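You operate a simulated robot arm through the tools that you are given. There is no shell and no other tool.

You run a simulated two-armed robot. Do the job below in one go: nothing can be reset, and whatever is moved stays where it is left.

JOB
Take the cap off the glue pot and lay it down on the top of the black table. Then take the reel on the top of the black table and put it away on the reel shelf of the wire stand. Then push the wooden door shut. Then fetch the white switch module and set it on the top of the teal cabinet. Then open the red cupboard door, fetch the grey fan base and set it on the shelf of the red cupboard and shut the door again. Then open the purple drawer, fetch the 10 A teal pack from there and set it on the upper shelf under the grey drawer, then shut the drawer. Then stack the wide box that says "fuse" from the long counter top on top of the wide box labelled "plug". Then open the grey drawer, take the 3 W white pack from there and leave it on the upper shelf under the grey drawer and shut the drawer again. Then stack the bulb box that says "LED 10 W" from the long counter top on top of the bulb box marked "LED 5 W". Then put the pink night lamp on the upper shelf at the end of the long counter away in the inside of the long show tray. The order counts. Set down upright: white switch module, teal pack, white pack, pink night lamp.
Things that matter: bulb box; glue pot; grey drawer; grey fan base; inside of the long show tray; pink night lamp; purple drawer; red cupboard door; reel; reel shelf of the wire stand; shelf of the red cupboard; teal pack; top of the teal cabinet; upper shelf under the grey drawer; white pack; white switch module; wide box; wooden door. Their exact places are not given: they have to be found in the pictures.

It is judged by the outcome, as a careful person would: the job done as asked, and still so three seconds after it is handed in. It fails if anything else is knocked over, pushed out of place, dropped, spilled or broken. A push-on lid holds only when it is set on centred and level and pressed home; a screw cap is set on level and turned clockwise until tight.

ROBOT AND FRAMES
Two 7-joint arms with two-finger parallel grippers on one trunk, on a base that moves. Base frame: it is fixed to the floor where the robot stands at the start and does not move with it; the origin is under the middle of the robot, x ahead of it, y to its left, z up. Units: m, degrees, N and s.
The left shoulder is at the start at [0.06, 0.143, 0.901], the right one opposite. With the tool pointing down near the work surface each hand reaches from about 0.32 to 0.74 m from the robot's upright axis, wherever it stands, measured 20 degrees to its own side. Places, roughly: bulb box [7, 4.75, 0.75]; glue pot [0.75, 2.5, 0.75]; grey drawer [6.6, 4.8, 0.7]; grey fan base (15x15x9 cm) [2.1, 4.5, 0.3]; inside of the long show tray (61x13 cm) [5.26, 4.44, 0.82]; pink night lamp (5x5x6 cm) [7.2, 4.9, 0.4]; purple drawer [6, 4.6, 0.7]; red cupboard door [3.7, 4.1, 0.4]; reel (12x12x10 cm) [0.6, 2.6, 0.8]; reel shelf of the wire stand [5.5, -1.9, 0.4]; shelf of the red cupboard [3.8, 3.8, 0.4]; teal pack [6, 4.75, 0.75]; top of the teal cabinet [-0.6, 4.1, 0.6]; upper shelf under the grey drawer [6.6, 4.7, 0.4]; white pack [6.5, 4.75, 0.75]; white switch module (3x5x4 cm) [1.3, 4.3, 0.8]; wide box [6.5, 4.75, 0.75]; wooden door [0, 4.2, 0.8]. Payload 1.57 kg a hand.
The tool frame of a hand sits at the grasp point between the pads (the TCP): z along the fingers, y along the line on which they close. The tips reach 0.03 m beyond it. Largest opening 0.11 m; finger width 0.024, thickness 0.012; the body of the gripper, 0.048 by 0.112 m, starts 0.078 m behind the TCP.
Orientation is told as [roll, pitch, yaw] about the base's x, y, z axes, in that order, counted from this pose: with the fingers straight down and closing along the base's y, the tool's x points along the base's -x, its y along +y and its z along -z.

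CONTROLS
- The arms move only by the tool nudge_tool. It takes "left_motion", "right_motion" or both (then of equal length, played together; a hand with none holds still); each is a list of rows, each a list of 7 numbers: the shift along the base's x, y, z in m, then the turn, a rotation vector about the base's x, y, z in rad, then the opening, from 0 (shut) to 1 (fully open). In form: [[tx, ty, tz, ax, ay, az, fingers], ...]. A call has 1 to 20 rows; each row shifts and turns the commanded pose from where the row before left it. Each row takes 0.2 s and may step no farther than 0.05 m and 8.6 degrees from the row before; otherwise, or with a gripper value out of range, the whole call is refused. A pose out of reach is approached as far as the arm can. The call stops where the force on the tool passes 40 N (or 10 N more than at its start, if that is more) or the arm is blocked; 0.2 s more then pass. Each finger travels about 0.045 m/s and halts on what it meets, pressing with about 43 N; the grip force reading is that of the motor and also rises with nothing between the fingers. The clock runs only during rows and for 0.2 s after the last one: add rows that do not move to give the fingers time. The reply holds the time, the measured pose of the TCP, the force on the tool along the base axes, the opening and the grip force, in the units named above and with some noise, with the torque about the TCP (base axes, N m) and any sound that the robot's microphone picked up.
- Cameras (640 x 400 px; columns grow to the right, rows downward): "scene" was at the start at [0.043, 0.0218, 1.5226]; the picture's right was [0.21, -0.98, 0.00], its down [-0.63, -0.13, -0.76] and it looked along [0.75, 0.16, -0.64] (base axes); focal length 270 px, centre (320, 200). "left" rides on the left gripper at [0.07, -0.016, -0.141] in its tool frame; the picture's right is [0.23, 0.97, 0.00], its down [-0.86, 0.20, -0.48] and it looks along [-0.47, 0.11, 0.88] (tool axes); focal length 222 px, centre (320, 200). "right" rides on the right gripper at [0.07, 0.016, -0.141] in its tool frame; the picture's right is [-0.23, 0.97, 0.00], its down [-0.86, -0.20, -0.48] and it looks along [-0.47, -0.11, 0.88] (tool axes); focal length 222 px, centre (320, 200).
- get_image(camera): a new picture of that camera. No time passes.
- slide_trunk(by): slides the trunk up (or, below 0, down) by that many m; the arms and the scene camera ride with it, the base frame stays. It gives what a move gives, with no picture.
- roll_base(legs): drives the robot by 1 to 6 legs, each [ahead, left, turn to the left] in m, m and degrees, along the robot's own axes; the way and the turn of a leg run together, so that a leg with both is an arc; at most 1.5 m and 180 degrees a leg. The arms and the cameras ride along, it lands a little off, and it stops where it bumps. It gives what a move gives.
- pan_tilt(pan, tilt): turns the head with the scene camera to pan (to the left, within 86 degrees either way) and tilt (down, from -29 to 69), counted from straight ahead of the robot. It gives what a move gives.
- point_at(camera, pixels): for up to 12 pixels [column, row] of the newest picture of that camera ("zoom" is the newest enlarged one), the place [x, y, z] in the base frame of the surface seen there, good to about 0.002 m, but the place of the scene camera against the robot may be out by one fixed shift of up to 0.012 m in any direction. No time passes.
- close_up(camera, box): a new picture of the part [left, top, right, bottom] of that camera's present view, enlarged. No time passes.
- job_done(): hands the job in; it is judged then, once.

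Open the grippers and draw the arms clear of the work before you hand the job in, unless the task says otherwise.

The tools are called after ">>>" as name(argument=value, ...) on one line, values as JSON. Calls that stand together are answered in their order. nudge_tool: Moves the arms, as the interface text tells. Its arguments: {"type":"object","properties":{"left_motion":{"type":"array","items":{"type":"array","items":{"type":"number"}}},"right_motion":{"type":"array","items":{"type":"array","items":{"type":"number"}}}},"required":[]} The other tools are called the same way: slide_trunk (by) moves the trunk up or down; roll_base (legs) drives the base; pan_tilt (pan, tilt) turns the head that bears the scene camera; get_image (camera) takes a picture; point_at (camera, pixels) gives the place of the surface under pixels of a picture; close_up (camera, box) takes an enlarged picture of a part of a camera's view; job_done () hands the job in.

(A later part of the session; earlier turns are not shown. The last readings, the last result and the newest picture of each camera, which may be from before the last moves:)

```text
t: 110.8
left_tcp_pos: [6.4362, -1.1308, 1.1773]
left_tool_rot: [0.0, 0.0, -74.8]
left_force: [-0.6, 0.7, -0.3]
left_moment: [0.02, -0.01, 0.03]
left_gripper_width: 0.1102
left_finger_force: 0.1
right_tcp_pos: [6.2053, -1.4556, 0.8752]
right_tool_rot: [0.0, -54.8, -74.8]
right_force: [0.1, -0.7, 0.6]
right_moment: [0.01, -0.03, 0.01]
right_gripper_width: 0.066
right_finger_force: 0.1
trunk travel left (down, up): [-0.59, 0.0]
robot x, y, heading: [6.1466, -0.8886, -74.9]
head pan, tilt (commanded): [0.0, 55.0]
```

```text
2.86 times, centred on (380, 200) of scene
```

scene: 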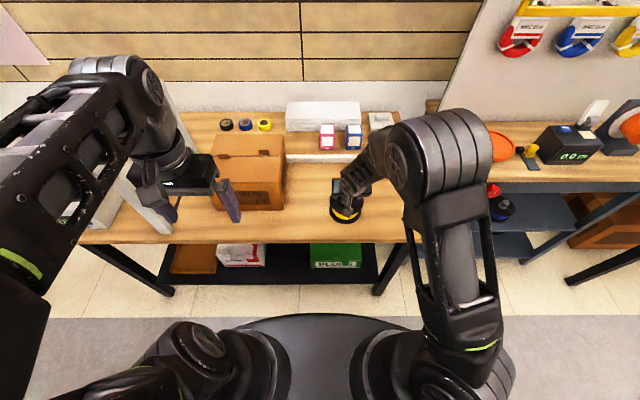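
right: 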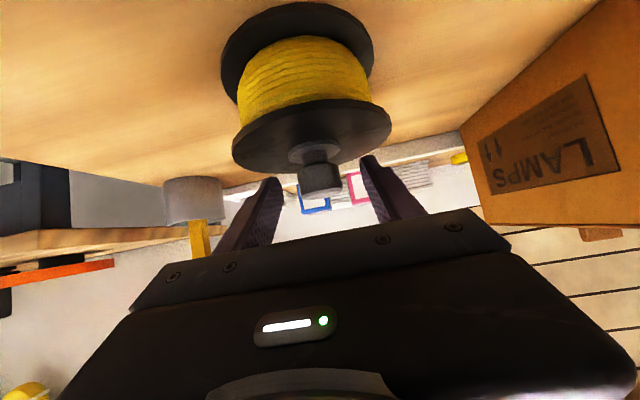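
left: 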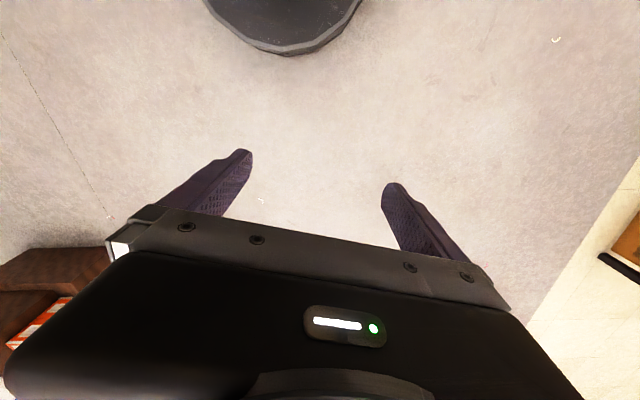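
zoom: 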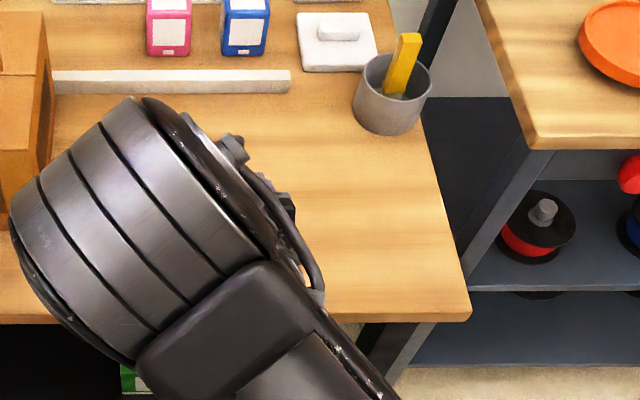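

The knob sits between the tilted fingers. I close on it.

>>> nudge_tool(right_motion=[[0, 0, 0, 0, 0, 0, 0.2], [0, 0, 0, 0, 0, 0, 0], [0, 0, 0, 0, 0, 0, 0], [0, 0, 0, 0, 0, 0, 0], [0, 0, 0, 0, 0, 0, 0]])

>>> get_image(camera="right")

```text
t: 112.0
left_tcp_pos: [6.4367, -1.1309, 1.177]
left_tool_rot: [0.0, 0.0, -74.8]
left_force: [-0.1, 0.5, -0.1]
left_moment: [0.0, -0.01, -0.02]
left_gripper_width: 0.1102
left_finger_force: 0.0
right_tcp_pos: [6.206, -1.4569, 0.8752]
right_tool_rot: [-0.1, -54.7, -74.8]
right_force: [0.8, 0.5, -0.2]
right_moment: [-0.16, -0.07, -0.03]
right_gripper_width: 0.0315
right_finger_force: 40.3
trunk travel left (down, up): [-0.59, 0.0]
robot x, y, heading: [6.1426, -0.8878, -74.8]
head pan, tilt (commanded): [0.0, 55.0]
```

```text
taken
```

right: 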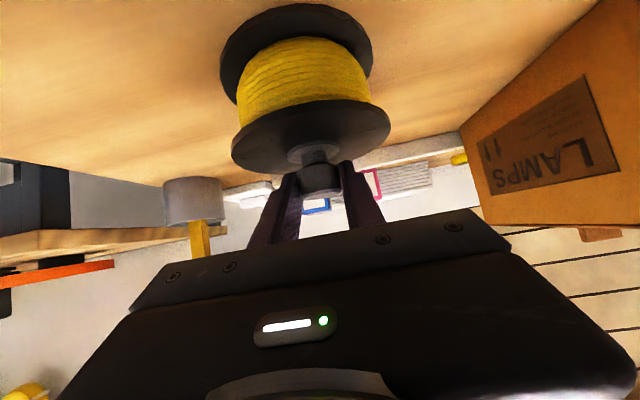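

Gripped at 0.0315 m. I lift 0.08 m and check it hangs level.

>>> nudge_tool(right_motion=[[0, 0, 0.02, 0, 0, 0, 0], [0, 0, 0.03, 0, 0, 0, 0], [0, 0, 0.03, 0, 0, 0, 0]])

>>> get_image(camera="right")

>>> get_image(camera="scene")

```text
t: 112.8
left_tcp_pos: [6.4368, -1.1309, 1.1771]
left_tool_rot: [0.1, 0.0, -74.8]
left_force: [-0.8, -0.7, -1.3]
left_moment: [-0.03, -0.02, 0.0]
left_gripper_width: 0.1101
left_finger_force: 0.1
right_tcp_pos: [6.2035, -1.4552, 0.956]
right_tool_rot: [0.0, -54.7, -74.7]
right_force: [0.4, -0.4, -4.4]
right_moment: [0.01, -0.02, 0.03]
right_gripper_width: 0.0312
right_finger_force: 40.0
trunk travel left (down, up): [-0.59, 0.0]
robot x, y, heading: [6.1466, -0.8904, -74.4]
head pan, tilt (commanded): [0.0, 55.0]
```

```text
taken
```

right: 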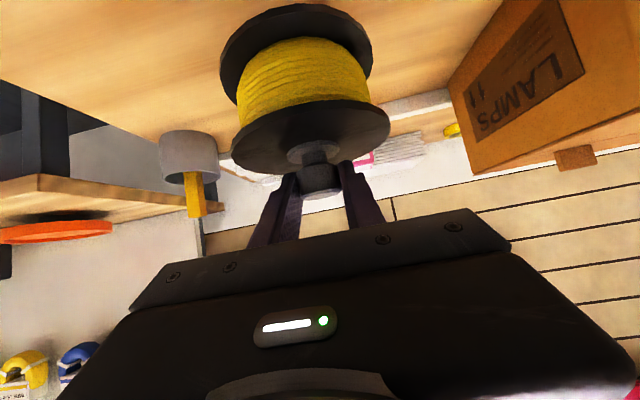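

```text
taken
```

scene: 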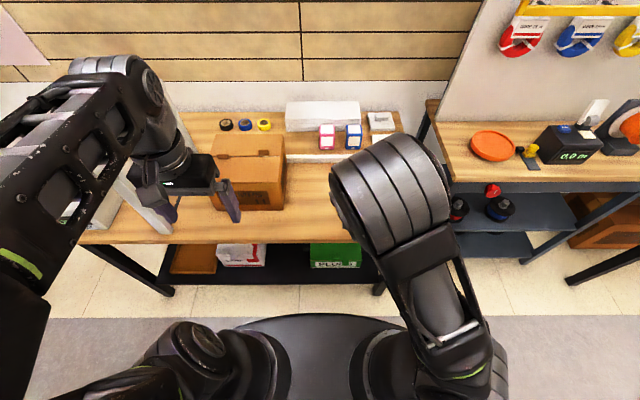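

The reel hangs level. I check where the arm's links are (the big joint at (390,190)) relative to the hand, for fitting under the stand's top.

>>> point_at(camera="scene", pixels=[[390, 190], [345, 180], [340, 200], [440, 170], [420, 140], [375, 240], [440, 270], [470, 360]])

>>> get_image(camera="left")

```text
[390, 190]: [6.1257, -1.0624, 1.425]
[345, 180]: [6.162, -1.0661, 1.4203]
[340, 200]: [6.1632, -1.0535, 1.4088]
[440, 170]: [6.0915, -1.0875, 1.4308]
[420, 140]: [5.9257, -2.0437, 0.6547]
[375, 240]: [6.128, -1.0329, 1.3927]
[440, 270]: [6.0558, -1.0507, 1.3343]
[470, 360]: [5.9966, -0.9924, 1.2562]
```

```text
taken
```

left: 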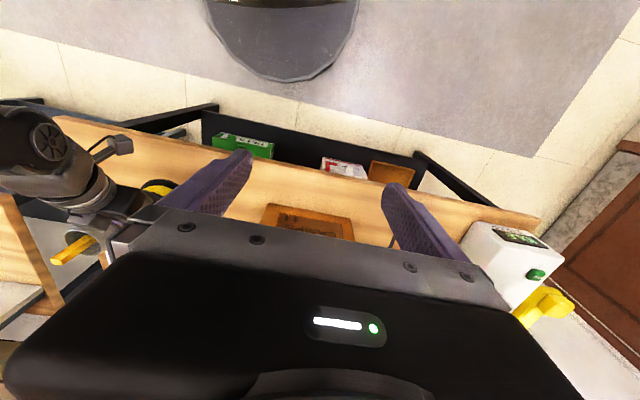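

The elbow stays well behind the hand, so base and trunk motion can do the insertion. I back off from the bench and strafe right to the stand.

>>> roll_base(legs=[[-0.28, 0, 0], [0, -1.02, 0.2]])

>>> slide_trunk(by=-0.35)

>>> pan_tilt(pan=0, tilt=40)

>>> get_image(camera="scene")

>>> get_image(camera="right")

```text
t: 119.6
left_tcp_pos: [5.3821, -1.1198, 1.1769]
left_tool_rot: [-0.1, 0.0, -75.7]
left_force: [-0.7, 0.8, -0.2]
left_moment: [-0.01, -0.04, -0.01]
left_gripper_width: 0.1101
left_finger_force: 0.1
right_tcp_pos: [5.1454, -1.4426, 0.9544]
right_tool_rot: [0.0, -54.6, -75.8]
right_force: [-0.7, -0.5, -3.8]
right_moment: [0.02, 0.0, 0.0]
right_gripper_width: 0.0313
right_finger_force: 39.8
trunk travel left (down, up): [-0.59, 0.0]
robot x, y, heading: [5.0941, -0.8763, -75.8]
head pan, tilt (commanded): [0.0, 55.0]
```

```text
t: 123.0
left_tcp_pos: [5.3823, -1.1212, 0.8269]
left_tool_rot: [0.0, 0.0, -75.8]
left_force: [0.1, -0.3, 0.3]
left_moment: [-0.01, -0.01, 0.0]
left_gripper_width: 0.11
left_finger_force: 0.1
right_tcp_pos: [5.1457, -1.4437, 0.6053]
right_tool_rot: [0.0, -54.6, -75.6]
right_force: [-0.2, -0.7, -3.8]
right_moment: [0.03, 0.06, -0.01]
right_gripper_width: 0.0314
right_finger_force: 40.3
trunk travel left (down, up): [-0.24, 0.35]
robot x, y, heading: [5.0947, -0.8795, -75.6]
head pan, tilt (commanded): [0.0, 55.0]
```

```text
t: 123.8
left_tcp_pos: [5.3832, -1.1221, 0.827]
left_tool_rot: [0.0, 0.0, -75.8]
left_force: [0.0, 0.6, 0.3]
left_moment: [0.0, -0.01, 0.0]
left_gripper_width: 0.1099
left_finger_force: 0.1
right_tcp_pos: [5.1468, -1.4427, 0.605]
right_tool_rot: [0.0, -54.6, -75.7]
right_force: [-0.4, 0.0, -3.8]
right_moment: [0.01, 0.04, -0.01]
right_gripper_width: 0.0314
right_finger_force: 40.0
trunk travel left (down, up): [-0.24, 0.35]
robot x, y, heading: [5.0957, -0.8766, -75.9]
head pan, tilt (commanded): [0.0, 40.0]
```

```text
taken
```

scene: 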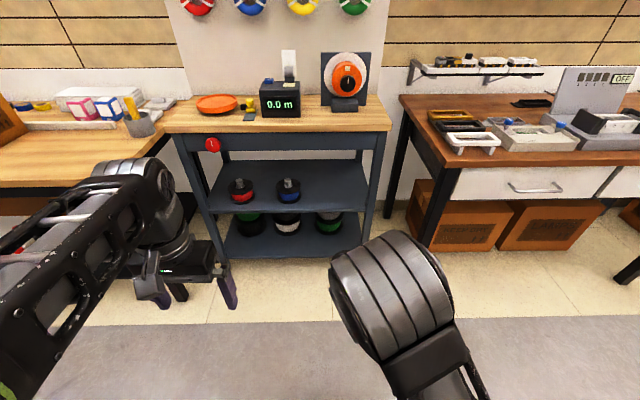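

```text
taken
```

right: 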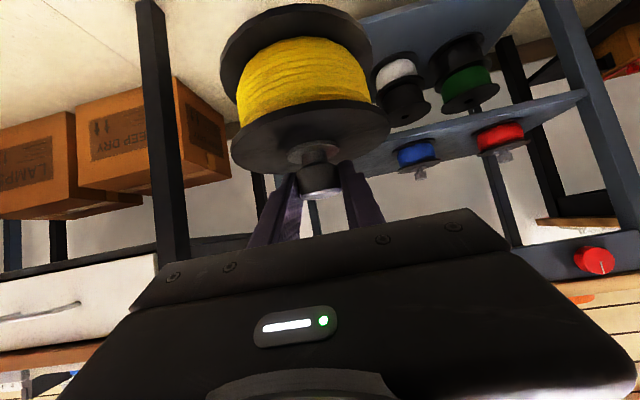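

The reel shelf shows red (241,190) and blue (289,190) reels, with free room to the right around (335,190). I measure the shelf, posts and apron.

>>> close_up(camera="scene", box=[160, 90, 410, 270])

>>> point_at(camera="scene", pixels=[[300, 205], [340, 205], [360, 207], [330, 180], [289, 183], [301, 192], [372, 200], [378, 150], [300, 157], [350, 153], [355, 175], [320, 165]])

```text
2.22 times, centred on (285, 180) of scene
```

zoom: 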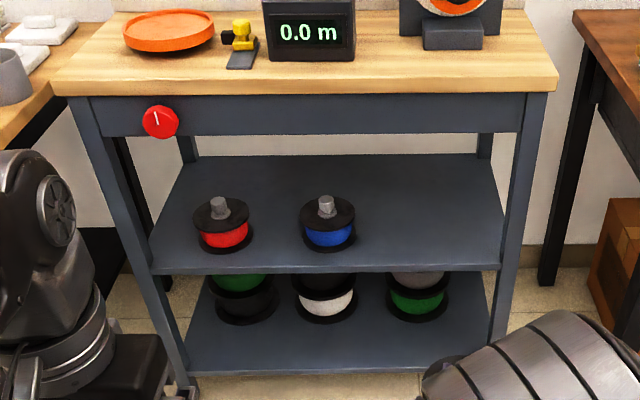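

```text
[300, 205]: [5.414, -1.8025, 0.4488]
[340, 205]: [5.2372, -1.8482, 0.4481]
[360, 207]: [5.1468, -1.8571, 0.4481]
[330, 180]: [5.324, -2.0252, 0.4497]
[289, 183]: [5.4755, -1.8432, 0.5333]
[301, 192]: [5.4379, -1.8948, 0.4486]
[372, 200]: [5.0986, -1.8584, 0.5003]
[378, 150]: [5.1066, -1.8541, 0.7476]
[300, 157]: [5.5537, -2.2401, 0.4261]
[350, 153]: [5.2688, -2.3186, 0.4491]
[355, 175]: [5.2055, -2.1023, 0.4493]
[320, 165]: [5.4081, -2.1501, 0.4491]
```

Free room on the shelf is about 0.28 m wide around a≈4.57; shelf z≈0.449, apron bottom ≈0.745. I lower the trunk a little, square up, and drive ahead part way.

>>> slide_trunk(by=-0.025)

>>> roll_base(legs=[[0, 0, 1.3], [0.28, 0, 0]])

>>> get_image(camera="scene")

>>> get_image(camera="right")

```text
t: 124.5
left_tcp_pos: [5.383, -1.1196, 0.802]
left_tool_rot: [0.0, -0.1, -75.7]
left_force: [-0.6, -0.3, 0.0]
left_moment: [-0.02, 0.01, 0.01]
left_gripper_width: 0.1104
left_finger_force: 0.1
right_tcp_pos: [5.1463, -1.4403, 0.5802]
right_tool_rot: [-0.1, -54.6, -75.7]
right_force: [-0.3, -0.6, -4.4]
right_moment: [0.03, 0.04, -0.02]
right_gripper_width: 0.0312
right_finger_force: 39.8
trunk travel left (down, up): [-0.215, 0.375]
robot x, y, heading: [5.0949, -0.8803, -75.7]
head pan, tilt (commanded): [0.0, 40.0]
```

```text
t: 126.8
left_tcp_pos: [5.4608, -1.3788, 0.8017]
left_tool_rot: [0.0, 0.0, -74.4]
left_force: [0.2, -0.4, 0.1]
left_moment: [-0.02, -0.02, 0.02]
left_gripper_width: 0.11
left_finger_force: 0.1
right_tcp_pos: [5.2329, -1.7075, 0.5801]
right_tool_rot: [0.0, -54.6, -74.5]
right_force: [-0.1, 0.6, -4.6]
right_moment: [0.0, -0.02, -0.01]
right_gripper_width: 0.0313
right_finger_force: 39.6
trunk travel left (down, up): [-0.215, 0.375]
robot x, y, heading: [5.1663, -1.1415, -74.6]
head pan, tilt (commanded): [0.0, 40.0]
```

```text
taken
```

scene: 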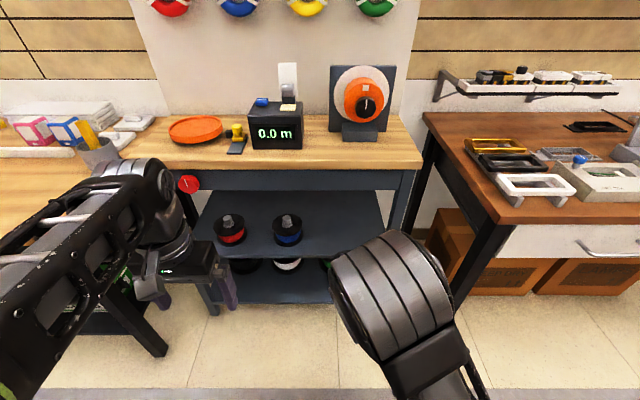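

```text
taken
```

right: 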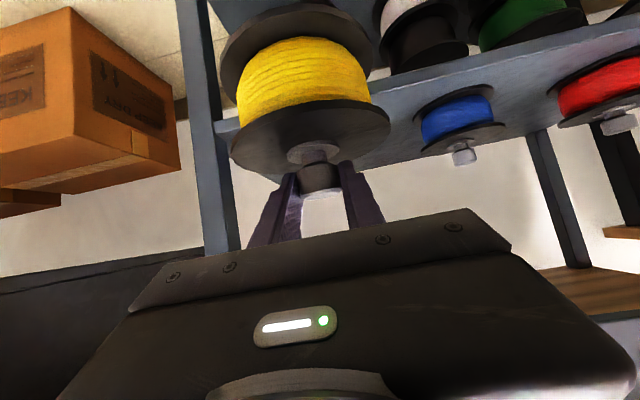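

The reel is just before the stand; I measure the post, shelf front edge and blue reel with the wrist camera.

>>> point_at(camera="right", pixels=[[200, 60], [215, 180], [226, 126], [420, 75], [425, 95], [423, 120], [400, 130], [400, 180], [460, 155], [560, 50], [240, 235], [545, 265]])

```text
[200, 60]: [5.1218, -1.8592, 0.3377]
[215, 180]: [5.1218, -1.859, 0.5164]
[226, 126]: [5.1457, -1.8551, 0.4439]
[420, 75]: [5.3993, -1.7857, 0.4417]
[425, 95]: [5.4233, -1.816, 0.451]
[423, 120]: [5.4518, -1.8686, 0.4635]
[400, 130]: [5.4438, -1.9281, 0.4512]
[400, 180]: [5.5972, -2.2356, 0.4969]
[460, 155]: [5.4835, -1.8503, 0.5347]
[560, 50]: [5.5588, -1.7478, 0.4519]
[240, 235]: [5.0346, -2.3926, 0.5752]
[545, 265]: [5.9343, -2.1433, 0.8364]
```

All clear: free shelf from a≈4.455 to 4.74, TCP at a≈4.58. I drive ahead 0.21 m to bring the reel over the shelf.

>>> roll_base(legs=[[0.21, 0, 0]])

>>> get_image(camera="right")

>>> get_image(camera="scene")

```text
t: 128.4
left_tcp_pos: [5.5162, -1.5875, 0.8015]
left_tool_rot: [0.1, 0.0, -74.7]
left_force: [0.7, 0.3, 0.0]
left_moment: [0.01, -0.02, -0.02]
left_gripper_width: 0.11
left_finger_force: 0.0
right_tcp_pos: [5.2881, -1.9123, 0.5803]
right_tool_rot: [0.0, -54.5, -74.7]
right_force: [0.8, -0.1, -4.7]
right_moment: [0.06, 0.02, 0.02]
right_gripper_width: 0.0314
right_finger_force: 39.9
trunk travel left (down, up): [-0.215, 0.375]
robot x, y, heading: [5.2268, -1.3491, -74.7]
head pan, tilt (commanded): [0.0, 40.0]
```

```text
taken
```

right: 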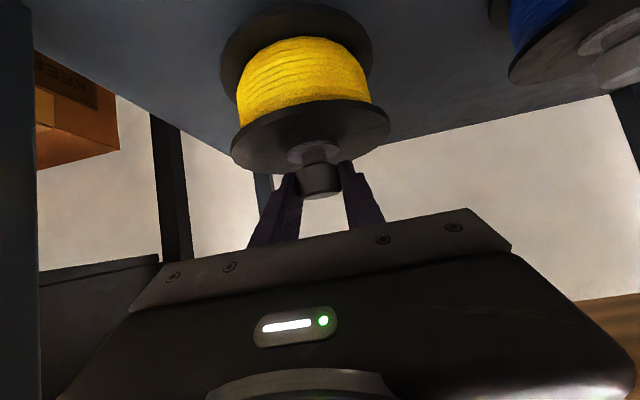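

```text
taken
```

scene: 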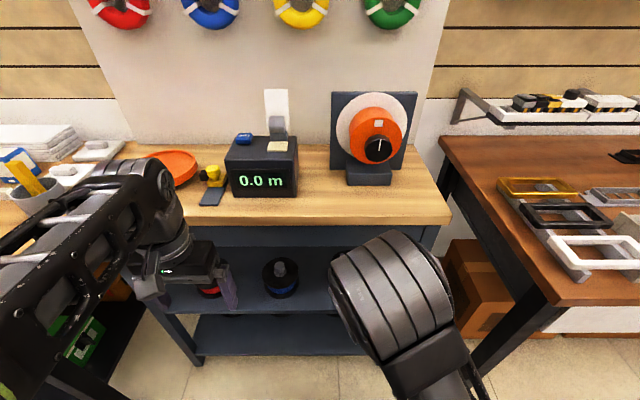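

The reel hangs over the shelf, its rear rim ~3 cm inside the front edge. I lower with the trunk, then in small arm steps.

>>> slide_trunk(by=-0.027)

>>> nudge_tool(right_motion=[[0, 0, -0.002, 0, 0, 0, 0], [0, 0, -0.002, 0, 0, 0, 0]])

```text
t: 129.1
left_tcp_pos: [5.5178, -1.586, 0.7757]
left_tool_rot: [-0.1, 0.0, -74.7]
left_force: [-0.1, 0.3, 0.7]
left_moment: [-0.01, -0.01, -0.04]
left_gripper_width: 0.1101
left_finger_force: 0.1
right_tcp_pos: [5.2866, -1.9124, 0.5524]
right_tool_rot: [0.0, -54.5, -74.7]
right_force: [-0.5, -0.4, -4.0]
right_moment: [0.05, -0.03, 0.02]
right_gripper_width: 0.0313
right_finger_force: 40.1
trunk travel left (down, up): [-0.188, 0.402]
robot x, y, heading: [5.2266, -1.3484, -74.8]
head pan, tilt (commanded): [0.0, 40.0]
```

```text
t: 129.7
left_tcp_pos: [5.5179, -1.5863, 0.7745]
left_tool_rot: [-0.1, 0.1, -74.8]
left_force: [0.2, -0.4, -0.8]
left_moment: [0.0, 0.01, 0.02]
left_gripper_width: 0.1099
left_finger_force: 0.1
right_tcp_pos: [5.2861, -1.9115, 0.5479]
right_tool_rot: [0.0, -54.5, -74.7]
right_force: [-0.3, 0.0, -4.1]
right_moment: [-0.01, 0.01, 0.0]
right_gripper_width: 0.0312
right_finger_force: 39.8
trunk travel left (down, up): [-0.188, 0.402]
robot x, y, heading: [5.2241, -1.3439, -74.7]
head pan, tilt (commanded): [0.0, 40.0]
```

>>> nudge_tool(right_motion=[[0, 0, -0.0015, 0, 0, 0, 0], [0, 0, -0.001, 0, 0, 0, 0]])

```text
t: 130.3
left_tcp_pos: [5.5182, -1.5878, 0.7759]
left_tool_rot: [0.1, 0.0, -74.6]
left_force: [-0.4, -0.4, 0.4]
left_moment: [-0.01, 0.04, -0.03]
left_gripper_width: 0.11
left_finger_force: 0.0
right_tcp_pos: [5.2868, -1.9119, 0.5456]
right_tool_rot: [0.0, -54.6, -74.7]
right_force: [-0.5, 0.0, -4.8]
right_moment: [0.0, 0.0, 0.03]
right_gripper_width: 0.0314
right_finger_force: 40.3
trunk travel left (down, up): [-0.188, 0.402]
robot x, y, heading: [5.2292, -1.348, -74.8]
head pan, tilt (commanded): [0.0, 40.0]
```

No contact yet (still −4.8 N); I keep lowering in small steps.

>>> nudge_tool(right_motion=[[0, 0, -0.001, 0, 0, 0, 0], [0, 0, -0.001, 0, 0, 0, 0]])

>>> nudge_tool(right_motion=[[0, 0, -0.001, 0, 0, 0, 0]])

```text
t: 130.9
left_tcp_pos: [5.5183, -1.5859, 0.7752]
left_tool_rot: [0.0, -0.1, -74.6]
left_force: [0.2, 0.1, -0.3]
left_moment: [0.03, 0.0, 0.0]
left_gripper_width: 0.11
left_finger_force: 0.1
right_tcp_pos: [5.2866, -1.9124, 0.5461]
right_tool_rot: [0.1, -54.7, -74.6]
right_force: [-1.4, 2.0, 3.1]
right_moment: [0.54, 0.22, -0.02]
right_gripper_width: 0.0315
right_finger_force: 40.1
trunk travel left (down, up): [-0.188, 0.402]
robot x, y, heading: [5.2259, -1.3443, -74.5]
head pan, tilt (commanded): [0.0, 40.0]
```

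```text
t: 131.3
left_tcp_pos: [5.5172, -1.5856, 0.7763]
left_tool_rot: [0.0, -0.1, -74.7]
left_force: [0.7, 0.2, 0.2]
left_moment: [-0.02, 0.01, 0.03]
left_gripper_width: 0.11
left_finger_force: 0.0
right_tcp_pos: [5.2866, -1.9125, 0.5444]
right_tool_rot: [0.2, -54.9, -74.7]
right_force: [-1.6, 3.2, 14.1]
right_moment: [0.95, 0.34, 0.01]
right_gripper_width: 0.0312
right_finger_force: 40.4
trunk travel left (down, up): [-0.188, 0.402]
robot x, y, heading: [5.2234, -1.3474, -74.7]
head pan, tilt (commanded): [0.0, 40.0]
```

Contact is firm. I relieve 1 mm, open the fingers and withdraw along the tool axis.

>>> nudge_tool(right_motion=[[0, 0, 0.001, 0, 0, 0, 0], [0, 0, 0, 0, 0, 0, 0.6], [0, 0, 0, 0, 0, 0, 0.6], [0, 0, 0, 0, 0, 0, 0.6], [-0.0043, 0.0158, 0.0115, 0, 0, 0, 0.6], [-0.0087, 0.0316, 0.023, 0, 0, 0, 0.6], [-0.0087, 0.0316, 0.023, 0, 0, 0, 0.6]])

>>> get_image(camera="right")

```text
t: 132.9
left_tcp_pos: [5.5182, -1.5854, 0.7757]
left_tool_rot: [0.0, 0.0, -74.7]
left_force: [0.1, 0.1, 0.0]
left_moment: [0.05, 0.03, 0.01]
left_gripper_width: 0.1101
left_finger_force: 0.1
right_tcp_pos: [5.2727, -1.8389, 0.6041]
right_tool_rot: [-0.1, -54.6, -74.5]
right_force: [-1.2, 0.2, 0.1]
right_moment: [0.01, 0.0, -0.01]
right_gripper_width: 0.0658
right_finger_force: 0.0
right hand out of reach, approached as far as the arm can: row 7
trunk travel left (down, up): [-0.188, 0.402]
robot x, y, heading: [5.2258, -1.3462, -74.8]
head pan, tilt (commanded): [0.0, 40.0]
```

```text
taken
```

right: 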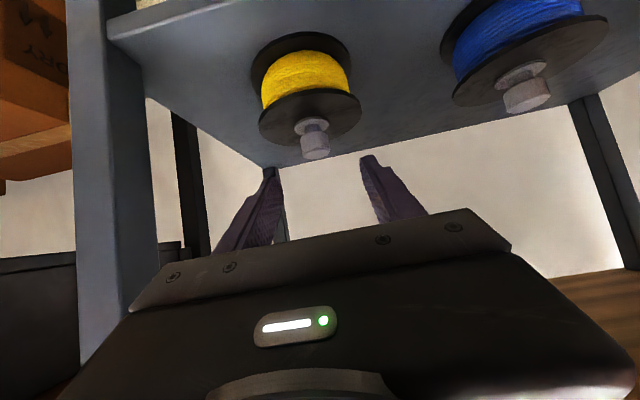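

The yellow reel stands on the shelf. I back the base out, then raise the trunk and check.

>>> roll_base(legs=[[-0.42, 0, 0]])

>>> get_image(camera="scene")

>>> slide_trunk(by=0.35)

```text
t: 135.5
left_tcp_pos: [5.408, -1.1826, 0.7755]
left_tool_rot: [0.0, 0.0, -74.6]
left_force: [-0.1, 0.9, -0.3]
left_moment: [-0.03, -0.04, -0.01]
left_gripper_width: 0.1099
left_finger_force: 0.0
right_tcp_pos: [5.1604, -1.4359, 0.6032]
right_tool_rot: [-0.1, -54.6, -74.6]
right_force: [-0.7, -0.3, 0.2]
right_moment: [0.01, -0.01, -0.01]
right_gripper_width: 0.0659
right_finger_force: 0.0
trunk travel left (down, up): [-0.188, 0.402]
robot x, y, heading: [5.1153, -0.9443, -74.4]
head pan, tilt (commanded): [0.0, 40.0]
```

```text
taken
```

scene: 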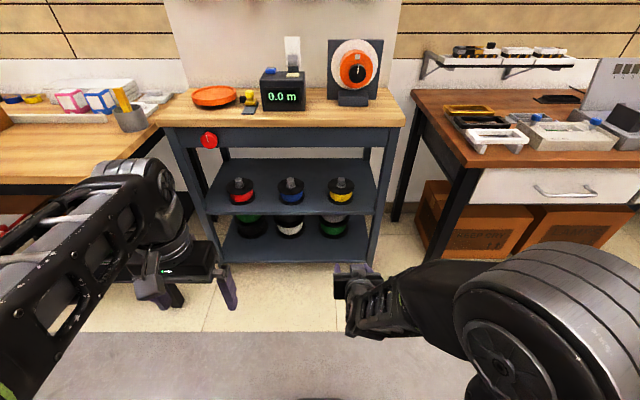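

```text
t: 138.9
left_tcp_pos: [5.4075, -1.1822, 1.124]
left_tool_rot: [0.0, 0.0, -74.5]
left_force: [0.7, -0.3, -0.5]
left_moment: [-0.02, 0.0, 0.01]
left_gripper_width: 0.1104
left_finger_force: 0.1
right_tcp_pos: [5.1607, -1.4345, 0.9529]
right_tool_rot: [-0.1, -54.6, -74.7]
right_force: [-0.7, -1.0, 0.6]
right_moment: [-0.01, -0.01, 0.03]
right_gripper_width: 0.0661
right_finger_force: 0.1
trunk travel left (down, up): [-0.538, 0.052]
robot x, y, heading: [5.1151, -0.9475, -74.3]
head pan, tilt (commanded): [0.0, 40.0]
```

All three reels stand neatly on the shelf. I bring the right hand back to pointing straight down for travel.

>>> nudge_tool(right_motion=[[0, 0, 0, 0.131, 0.0363, 0, 0.6], [0, 0, 0, 0.131, 0.0363, 0, 0.6], [0, 0, 0, 0.131, 0.0363, 0, 0.6], [0, 0, 0, 0.131, 0.0363, 0, 0.6], [0, 0, 0, 0.131, 0.0363, 0, 0.6], [0, 0, 0, 0.131, 0.0363, 0, 0.6], [0, 0, 0, 0.131, 0.0363, 0, 0.6]])

>>> pan_tilt(pan=-60, tilt=30)

>>> get_image(camera="scene")

```text
t: 140.5
left_tcp_pos: [5.4068, -1.1841, 1.125]
left_tool_rot: [0.0, 0.0, -74.7]
left_force: [-1.3, -0.3, 0.2]
left_moment: [0.0, 0.0, 0.0]
left_gripper_width: 0.11
left_finger_force: 0.1
right_tcp_pos: [5.1608, -1.4365, 0.9527]
right_tool_rot: [-0.1, 0.0, -74.6]
right_force: [0.3, -0.4, -0.4]
right_moment: [0.0, 0.01, 0.01]
right_gripper_width: 0.0661
right_finger_force: 0.1
trunk travel left (down, up): [-0.538, 0.052]
robot x, y, heading: [5.1168, -0.9438, -74.5]
head pan, tilt (commanded): [0.0, 40.0]
```

```text
t: 141.8
left_tcp_pos: [5.4067, -1.1823, 1.1252]
left_tool_rot: [0.0, 0.0, -74.4]
left_force: [0.0, -0.3, -0.2]
left_moment: [0.05, 0.02, 0.0]
left_gripper_width: 0.1099
left_finger_force: 0.0
right_tcp_pos: [5.1604, -1.4353, 0.9541]
right_tool_rot: [0.0, -0.1, -74.6]
right_force: [-0.8, 0.6, 0.2]
right_moment: [0.01, -0.01, 0.01]
right_gripper_width: 0.066
right_finger_force: 0.0
trunk travel left (down, up): [-0.538, 0.052]
robot x, y, heading: [5.1138, -0.9459, -74.6]
head pan, tilt (commanded): [-60.0, 30.0]
```

```text
taken
```

scene: 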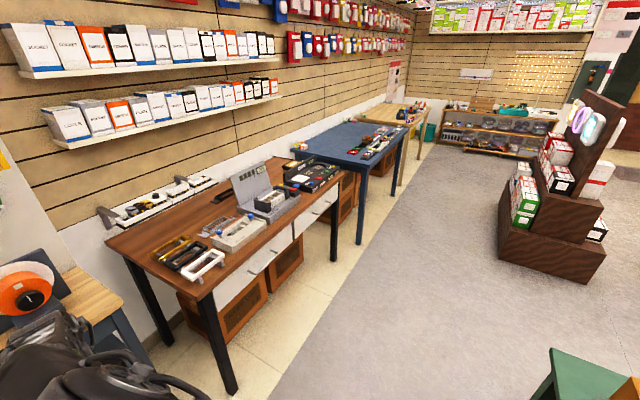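

The way to my right is clear. I strafe right 1.7 m along the desks.

>>> roll_base(legs=[[0, -0.85, 0], [0, -0.85, 0]])

>>> pan_tilt(pan=0, tilt=30)

>>> get_image(camera="scene")

```text
t: 150.5
left_tcp_pos: [3.7574, -1.6262, 1.1248]
left_tool_rot: [0.0, 0.0, -75.2]
left_force: [-0.3, 0.6, 1.2]
left_moment: [-0.04, -0.03, -0.03]
left_gripper_width: 0.11
left_finger_force: 0.1
right_tcp_pos: [3.5086, -1.8762, 0.9538]
right_tool_rot: [-0.1, -0.1, -75.1]
right_force: [0.0, -0.2, -0.2]
right_moment: [0.04, 0.03, 0.0]
right_gripper_width: 0.0659
right_finger_force: 0.0
trunk travel left (down, up): [-0.538, 0.052]
robot x, y, heading: [3.4684, -1.3842, -75.3]
head pan, tilt (commanded): [-60.0, 30.0]
```

```text
t: 151.8
left_tcp_pos: [3.7563, -1.6254, 1.1252]
left_tool_rot: [0.0, 0.0, -75.3]
left_force: [0.1, -0.3, -0.3]
left_moment: [-0.01, 0.0, -0.04]
left_gripper_width: 0.1102
left_finger_force: 0.0
right_tcp_pos: [3.5082, -1.8768, 0.9532]
right_tool_rot: [-0.1, -0.1, -75.1]
right_force: [0.6, 0.2, -0.1]
right_moment: [0.0, -0.02, 0.02]
right_gripper_width: 0.0661
right_finger_force: 0.0
trunk travel left (down, up): [-0.538, 0.052]
robot x, y, heading: [3.4667, -1.3821, -75.3]
head pan, tilt (commanded): [0.0, 30.0]
```

```text
taken
```

scene: 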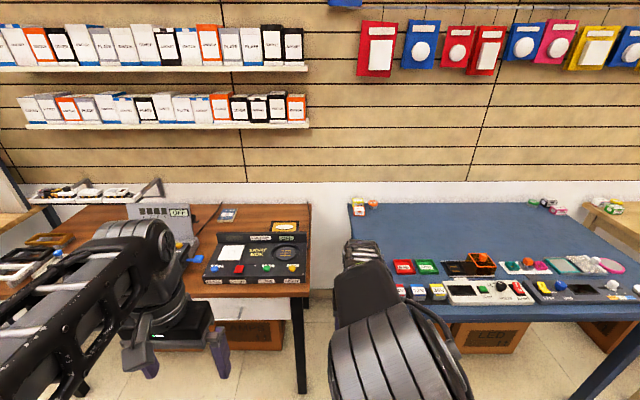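

I back up 3.35 m through the gap into the open floor, then turn around to face the teal cabinet side.

>>> roll_base(legs=[[-1.2, 0, 0.9], [-1.2, 0, 0], [-0.95, 0, 0]])

>>> roll_base(legs=[[0, 0, 179]])

>>> pan_tilt(pan=10, tilt=25)

>>> get_image(camera="scene")

```text
t: 168.2
left_tcp_pos: [2.8594, 1.6314, 1.1249]
left_tool_rot: [0.0, 0.0, -73.9]
left_force: [-0.4, 0.4, 0.8]
left_moment: [0.03, 0.02, 0.0]
left_gripper_width: 0.1099
left_finger_force: 0.1
right_tcp_pos: [2.6161, 1.3772, 0.9535]
right_tool_rot: [-0.1, -0.1, -74.0]
right_force: [0.3, 0.3, 0.1]
right_moment: [0.0, -0.01, 0.01]
right_gripper_width: 0.0663
right_finger_force: 0.1
trunk travel left (down, up): [-0.538, 0.052]
robot x, y, heading: [2.5661, 1.8668, -74.0]
head pan, tilt (commanded): [0.0, 30.0]
```

```text
t: 176.0
left_tcp_pos: [2.2617, 2.0937, 1.1251]
left_tool_rot: [0.0, 0.1, 108.1]
left_force: [0.5, 1.4, -1.0]
left_moment: [0.0, -0.01, -0.02]
left_gripper_width: 0.11
left_finger_force: 0.0
right_tcp_pos: [2.496, 2.3584, 0.9532]
right_tool_rot: [-0.1, 0.0, 107.9]
right_force: [-0.1, 0.3, -0.8]
right_moment: [0.0, 0.01, -0.02]
right_gripper_width: 0.0658
right_finger_force: 0.1
trunk travel left (down, up): [-0.538, 0.052]
robot x, y, heading: [2.5618, 1.8661, 108.1]
head pan, tilt (commanded): [0.0, 30.0]
```

```text
t: 176.8
left_tcp_pos: [2.2614, 2.0938, 1.1257]
left_tool_rot: [-0.1, 0.1, 107.9]
left_force: [-0.1, -0.1, 0.5]
left_moment: [-0.03, 0.01, -0.02]
left_gripper_width: 0.1099
left_finger_force: 0.0
right_tcp_pos: [2.4968, 2.3573, 0.9539]
right_tool_rot: [-0.1, 0.0, 108.0]
right_force: [0.5, -0.1, -0.7]
right_moment: [0.03, -0.01, 0.0]
right_gripper_width: 0.0658
right_finger_force: 0.0
trunk travel left (down, up): [-0.538, 0.052]
robot x, y, heading: [2.5653, 1.8629, 107.8]
head pan, tilt (commanded): [10.0, 25.0]
```

```text
taken
```

scene: 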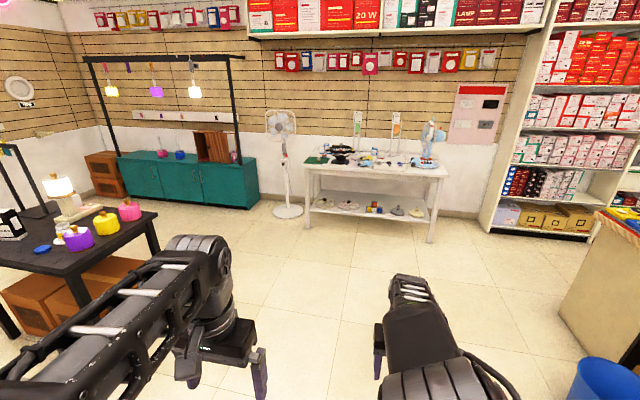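

I see the teal cabinet (190,180) with the wooden cupboard (215,146), a standing fan (287,210) and the white table. I measure these.

>>> point_at(camera="scene", pixels=[[288, 211], [305, 165], [447, 172], [312, 235], [430, 240], [258, 200], [205, 205], [215, 146], [120, 190], [160, 220], [600, 370]])

>>> close_up(camera="scene", box=[110, 100, 310, 220])

>>> close_up(camera="scene", box=[290, 110, 460, 225])

```text
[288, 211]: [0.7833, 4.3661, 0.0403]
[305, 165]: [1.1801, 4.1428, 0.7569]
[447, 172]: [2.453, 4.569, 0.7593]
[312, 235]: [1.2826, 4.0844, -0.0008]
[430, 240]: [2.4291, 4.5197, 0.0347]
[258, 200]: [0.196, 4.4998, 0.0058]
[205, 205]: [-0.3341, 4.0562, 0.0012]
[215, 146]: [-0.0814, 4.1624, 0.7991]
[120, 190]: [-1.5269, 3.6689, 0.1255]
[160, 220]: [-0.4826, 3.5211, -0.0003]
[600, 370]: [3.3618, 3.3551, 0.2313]
```

```text
3.20 times, centred on (210, 160) of scene
```

zoom: 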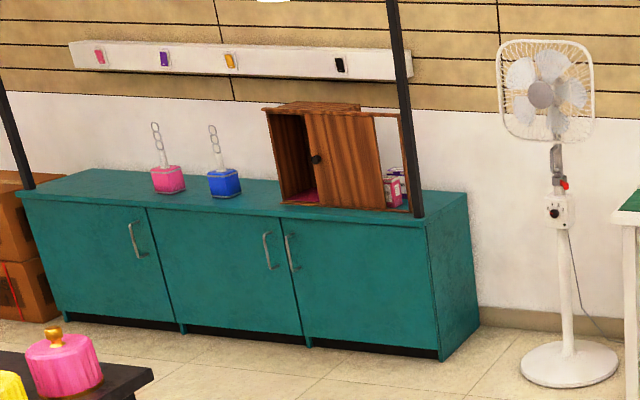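

```text
3.48 times, centred on (375, 168) of scene
```

zoom: 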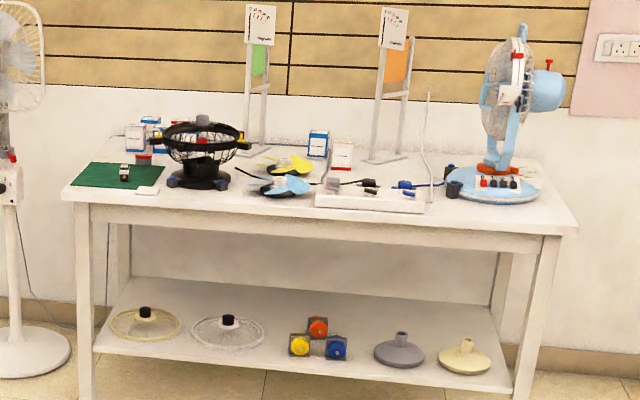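

I drive ahead to d≈3.05 and strafe left in the lane between the black table and the teal cabinet, stopping near a≈1.5 to look.

>>> roll_base(legs=[[1.0, 0, -2.2], [0.92, 0, 0], [0, 1.4, 0]])

>>> pan_tilt(pan=30, tilt=35)

>>> get_image(camera="scene")

```text
t: 192.7
left_tcp_pos: [0.4088, 3.5198, 1.1255]
left_tool_rot: [0.0, 0.0, 107.2]
left_force: [-1.8, 0.4, 0.4]
left_moment: [-0.02, 0.01, -0.01]
left_gripper_width: 0.1097
left_finger_force: 0.0
right_tcp_pos: [0.6459, 3.7827, 0.9538]
right_tool_rot: [-0.2, -0.3, 107.3]
right_force: [-0.6, -1.2, 1.4]
right_moment: [0.0, 0.0, -0.02]
right_gripper_width: 0.0659
right_finger_force: 0.1
trunk travel left (down, up): [-0.538, 0.052]
robot x, y, heading: [0.7115, 3.2873, 107.4]
head pan, tilt (commanded): [10.0, 25.0]
```

```text
t: 193.6
left_tcp_pos: [0.4086, 3.5207, 1.1258]
left_tool_rot: [0.0, 0.0, 107.3]
left_force: [0.2, 0.3, 0.6]
left_moment: [-0.01, 0.0, 0.04]
left_gripper_width: 0.11
left_finger_force: 0.0
right_tcp_pos: [0.6472, 3.7817, 0.9541]
right_tool_rot: [-0.1, -0.1, 107.3]
right_force: [-0.4, 1.0, -0.5]
right_moment: [0.02, 0.0, 0.03]
right_gripper_width: 0.0664
right_finger_force: 0.0
trunk travel left (down, up): [-0.538, 0.052]
robot x, y, heading: [0.7094, 3.2869, 107.2]
head pan, tilt (commanded): [30.0, 35.0]
```

```text
taken
```

scene: 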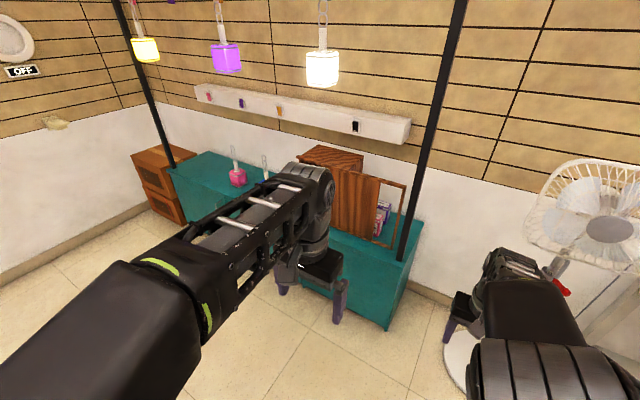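

The wooden cupboard is at (355,195). I zoom in on it.

>>> close_up(camera="scene", box=[280, 120, 440, 270])

>>> point_at(camera="zoom", pixels=[[230, 110], [310, 150], [350, 150], [360, 240], [420, 200], [470, 180], [460, 320], [400, 230], [300, 260], [480, 340], [520, 370]])

```text
2.67 times, centred on (360, 195) of scene
```

zoom: 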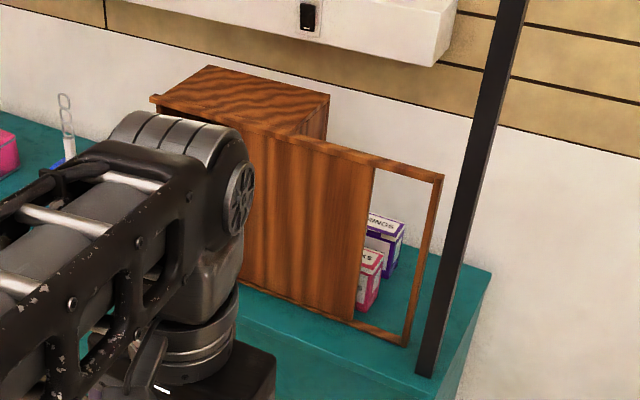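

```text
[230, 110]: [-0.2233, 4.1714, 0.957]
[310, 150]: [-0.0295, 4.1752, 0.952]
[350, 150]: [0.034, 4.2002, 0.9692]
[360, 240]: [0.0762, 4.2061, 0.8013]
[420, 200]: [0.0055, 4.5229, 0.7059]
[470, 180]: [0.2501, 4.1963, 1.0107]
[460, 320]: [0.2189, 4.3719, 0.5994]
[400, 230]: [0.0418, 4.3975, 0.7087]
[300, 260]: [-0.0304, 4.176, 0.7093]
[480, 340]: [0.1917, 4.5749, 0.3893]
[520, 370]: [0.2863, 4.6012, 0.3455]
```

It is a sliding door in a rail frame: the panel must go left to cover the cupboard's opening. I move left to face it squarely.

>>> roll_base(legs=[[0, 0.5, -1.6]])

>>> pan_tilt(pan=0, tilt=32)

>>> get_image(camera="scene")

>>> close_up(camera="scene", box=[200, 110, 440, 270])

```text
t: 196.6
left_tcp_pos: [-0.0714, 3.3923, 1.125]
left_tool_rot: [0.0, 0.0, 105.0]
left_force: [-0.3, 0.8, 0.6]
left_moment: [0.0, -0.02, -0.01]
left_gripper_width: 0.1094
left_finger_force: 0.1
right_tcp_pos: [0.1758, 3.6418, 0.9534]
right_tool_rot: [-0.1, -0.1, 104.9]
right_force: [-1.0, 0.9, -0.2]
right_moment: [0.0, 0.0, 0.01]
right_gripper_width: 0.0661
right_finger_force: 0.1
trunk travel left (down, up): [-0.538, 0.052]
robot x, y, heading: [0.2204, 3.1483, 105.1]
head pan, tilt (commanded): [30.0, 35.0]
```

```text
t: 197.5
left_tcp_pos: [-0.0705, 3.3924, 1.1237]
left_tool_rot: [-0.1, 0.1, 104.9]
left_force: [0.5, -0.1, -0.3]
left_moment: [0.03, 0.01, 0.02]
left_gripper_width: 0.1102
left_finger_force: 0.1
right_tcp_pos: [0.1781, 3.6423, 0.9535]
right_tool_rot: [-0.1, -0.1, 104.8]
right_force: [0.3, 0.0, -0.5]
right_moment: [-0.01, 0.0, -0.04]
right_gripper_width: 0.0659
right_finger_force: 0.0
trunk travel left (down, up): [-0.538, 0.052]
robot x, y, heading: [0.2193, 3.1515, 105.2]
head pan, tilt (commanded): [0.0, 32.0]
```

```text
taken
```

scene: 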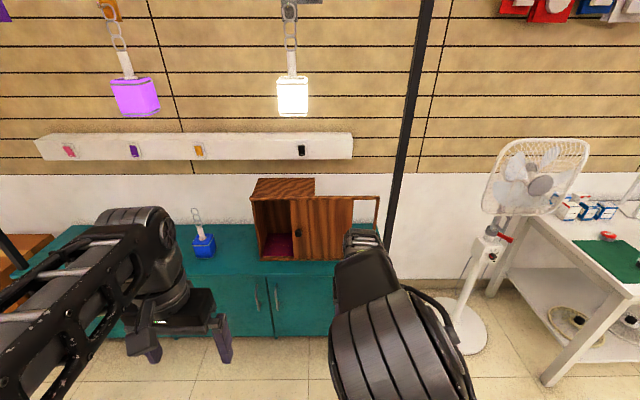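

```text
2.50 times, centred on (320, 190) of scene
```

zoom: 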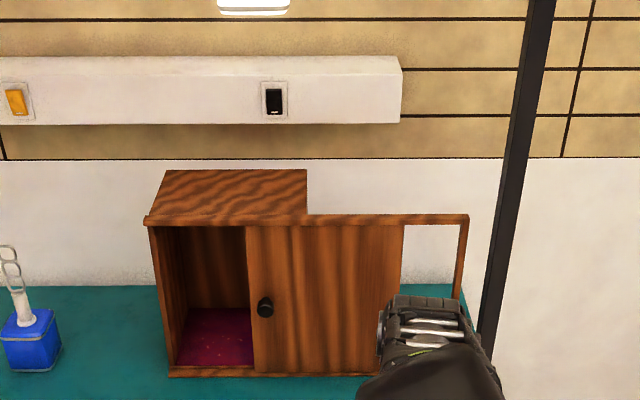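

Now the door's knob (265,306), its left edge (247) and the cupboard's left side (155) are clear in the zoom. I measure them.

>>> point_at(camera="zoom", pixels=[[265, 306], [252, 280], [300, 306], [156, 300], [163, 370], [398, 255], [390, 280], [230, 300], [462, 260], [148, 222], [260, 372], [300, 385]])

```text
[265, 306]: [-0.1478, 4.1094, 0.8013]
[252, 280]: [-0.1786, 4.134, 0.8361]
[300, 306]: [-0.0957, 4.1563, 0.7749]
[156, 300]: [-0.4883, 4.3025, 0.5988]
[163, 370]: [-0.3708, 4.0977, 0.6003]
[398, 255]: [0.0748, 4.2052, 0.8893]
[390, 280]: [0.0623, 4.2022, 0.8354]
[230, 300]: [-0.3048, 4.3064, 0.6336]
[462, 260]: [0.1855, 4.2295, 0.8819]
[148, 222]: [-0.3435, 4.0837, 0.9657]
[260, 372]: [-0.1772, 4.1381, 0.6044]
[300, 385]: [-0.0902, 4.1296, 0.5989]
```

The door must slide left about 0.17 m; its knob is at (-0.148,4.109,0.801). I check the hanging lamps' positions before moving in.

>>> point_at(camera="scene", pixels=[[293, 95], [293, 112], [135, 98], [135, 112], [425, 20], [400, 180], [203, 245], [203, 215]])

>>> slide_trunk(by=-0.1)

```text
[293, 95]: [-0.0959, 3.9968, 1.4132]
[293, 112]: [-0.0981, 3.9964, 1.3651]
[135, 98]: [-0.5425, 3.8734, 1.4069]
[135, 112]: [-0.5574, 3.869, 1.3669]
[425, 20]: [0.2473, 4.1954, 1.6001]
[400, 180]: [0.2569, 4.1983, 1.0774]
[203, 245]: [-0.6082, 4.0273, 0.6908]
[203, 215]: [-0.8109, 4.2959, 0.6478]
```

```text
t: 198.8
left_tcp_pos: [-0.0715, 3.3921, 1.0255]
left_tool_rot: [0.0, 0.1, 104.9]
left_force: [0.3, 0.0, 0.5]
left_moment: [0.01, 0.02, -0.01]
left_gripper_width: 0.1099
left_finger_force: 0.1
right_tcp_pos: [0.1771, 3.6427, 0.8526]
right_tool_rot: [-0.1, -0.1, 104.9]
right_force: [-0.4, -0.3, 0.7]
right_moment: [-0.01, -0.01, 0.0]
right_gripper_width: 0.0659
right_finger_force: 0.0
trunk travel left (down, up): [-0.438, 0.152]
robot x, y, heading: [0.2203, 3.1501, 104.8]
head pan, tilt (commanded): [0.0, 32.0]
```

The lamp bottoms are at z≥1.35 and d≈3.88, above the working hand. I move in: ahead 0.38 m, left 0.24 m.

>>> roll_base(legs=[[0.38, 0.24, 0.8]])

>>> get_image(camera="scene")

>>> get_image(camera="right")

```text
t: 201.6
left_tcp_pos: [-0.4063, 3.6944, 1.0254]
left_tool_rot: [0.1, 0.0, 105.7]
left_force: [1.1, 0.0, -0.1]
left_moment: [0.01, -0.02, -0.01]
left_gripper_width: 0.1102
left_finger_force: 0.1
right_tcp_pos: [-0.1626, 3.9483, 0.8536]
right_tool_rot: [0.0, -0.1, 105.8]
right_force: [-0.6, -0.7, 0.5]
right_moment: [-0.02, 0.0, -0.01]
right_gripper_width: 0.0658
right_finger_force: 0.1
trunk travel left (down, up): [-0.438, 0.152]
robot x, y, heading: [-0.1136, 3.4567, 105.6]
head pan, tilt (commanded): [0.0, 32.0]
```

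```text
taken
```

scene: 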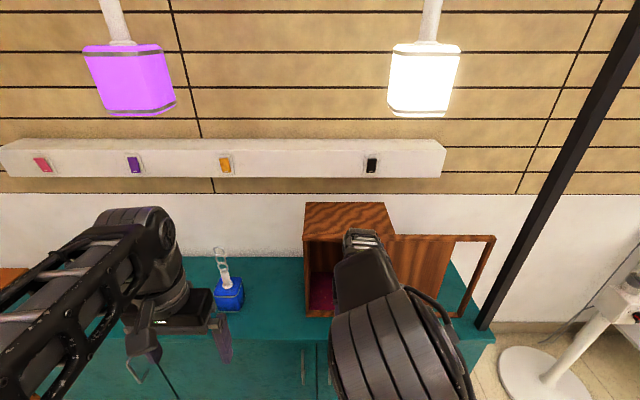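

```text
taken
```

right: 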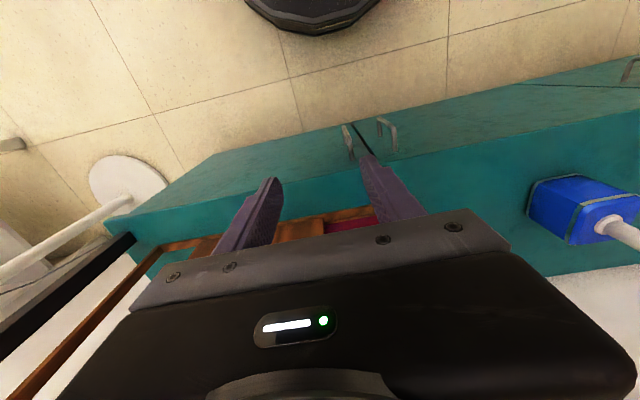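

I shift the right hand right of the knob, close its fingers and tilt it 50° forward.

>>> nudge_tool(right_motion=[[0.0385, 0.0107, 0, 0, 0, 0, 0.3], [0.0385, 0.0107, 0, 0, 0, 0, 0], [0.0385, 0.0107, 0, 0, 0, 0, 0], [0, 0, 0, 0.1396, 0.0393, 0, 0], [0, 0, 0, 0.1396, 0.0393, 0, 0], [0, 0, 0, 0.1396, 0.0393, 0, 0], [0, 0, 0, 0.1396, 0.0393, 0, 0], [0, 0, 0, 0.1396, 0.0393, 0, 0], [0, 0, 0, 0.1396, 0.0393, 0, 0]])

>>> get_image(camera="right")

>>> get_image(camera="scene")

```text
t: 203.6
left_tcp_pos: [-0.4069, 3.6943, 1.0256]
left_tool_rot: [0.0, 0.0, 105.7]
left_force: [0.3, 0.5, -0.1]
left_moment: [0.02, 0.0, 0.01]
left_gripper_width: 0.1102
left_finger_force: 0.0
right_tcp_pos: [-0.0508, 3.9922, 0.8537]
right_tool_rot: [-0.1, -49.8, 105.9]
right_force: [-0.7, 0.3, 0.1]
right_moment: [-0.01, -0.02, -0.02]
right_gripper_width: 0.0
right_finger_force: 21.5
right hand out of reach, approached as far as the arm can: row 9
trunk travel left (down, up): [-0.438, 0.152]
robot x, y, heading: [-0.1145, 3.453, 105.7]
head pan, tilt (commanded): [0.0, 32.0]
```

```text
taken
```

right: 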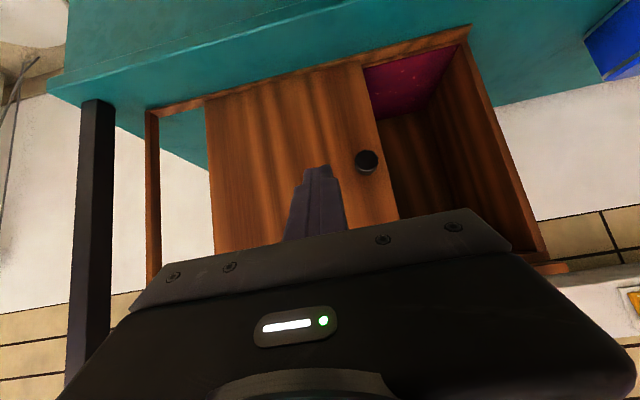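

```text
taken
```

scene: 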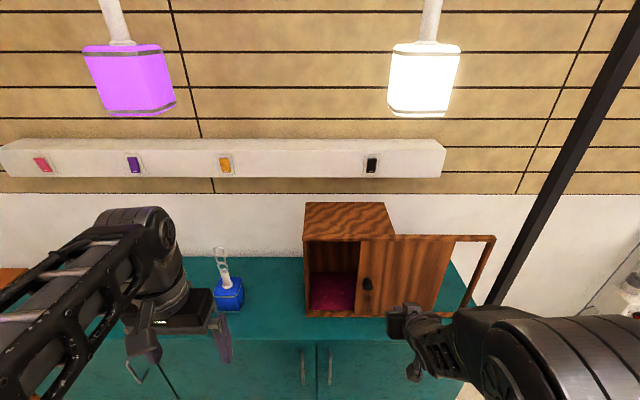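

The wrist camera shows the knob at (366,161) left of the closed fingers (in robot terms), the door edge at (380,140). I measure.

>>> point_at(camera="right", pixels=[[366, 161], [357, 158], [376, 156], [366, 152], [340, 140], [375, 110], [440, 60], [215, 150], [152, 180], [470, 40], [360, 66], [250, 220]])

```text
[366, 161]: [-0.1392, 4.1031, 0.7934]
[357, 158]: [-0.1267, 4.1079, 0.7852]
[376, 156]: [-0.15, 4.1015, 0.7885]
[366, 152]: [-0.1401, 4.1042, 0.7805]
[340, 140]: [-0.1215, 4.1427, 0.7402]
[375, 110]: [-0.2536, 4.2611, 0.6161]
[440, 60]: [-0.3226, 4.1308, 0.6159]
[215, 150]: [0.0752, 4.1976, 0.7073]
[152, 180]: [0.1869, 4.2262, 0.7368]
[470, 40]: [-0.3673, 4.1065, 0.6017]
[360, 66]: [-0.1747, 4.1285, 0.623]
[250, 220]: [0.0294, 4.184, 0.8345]
```

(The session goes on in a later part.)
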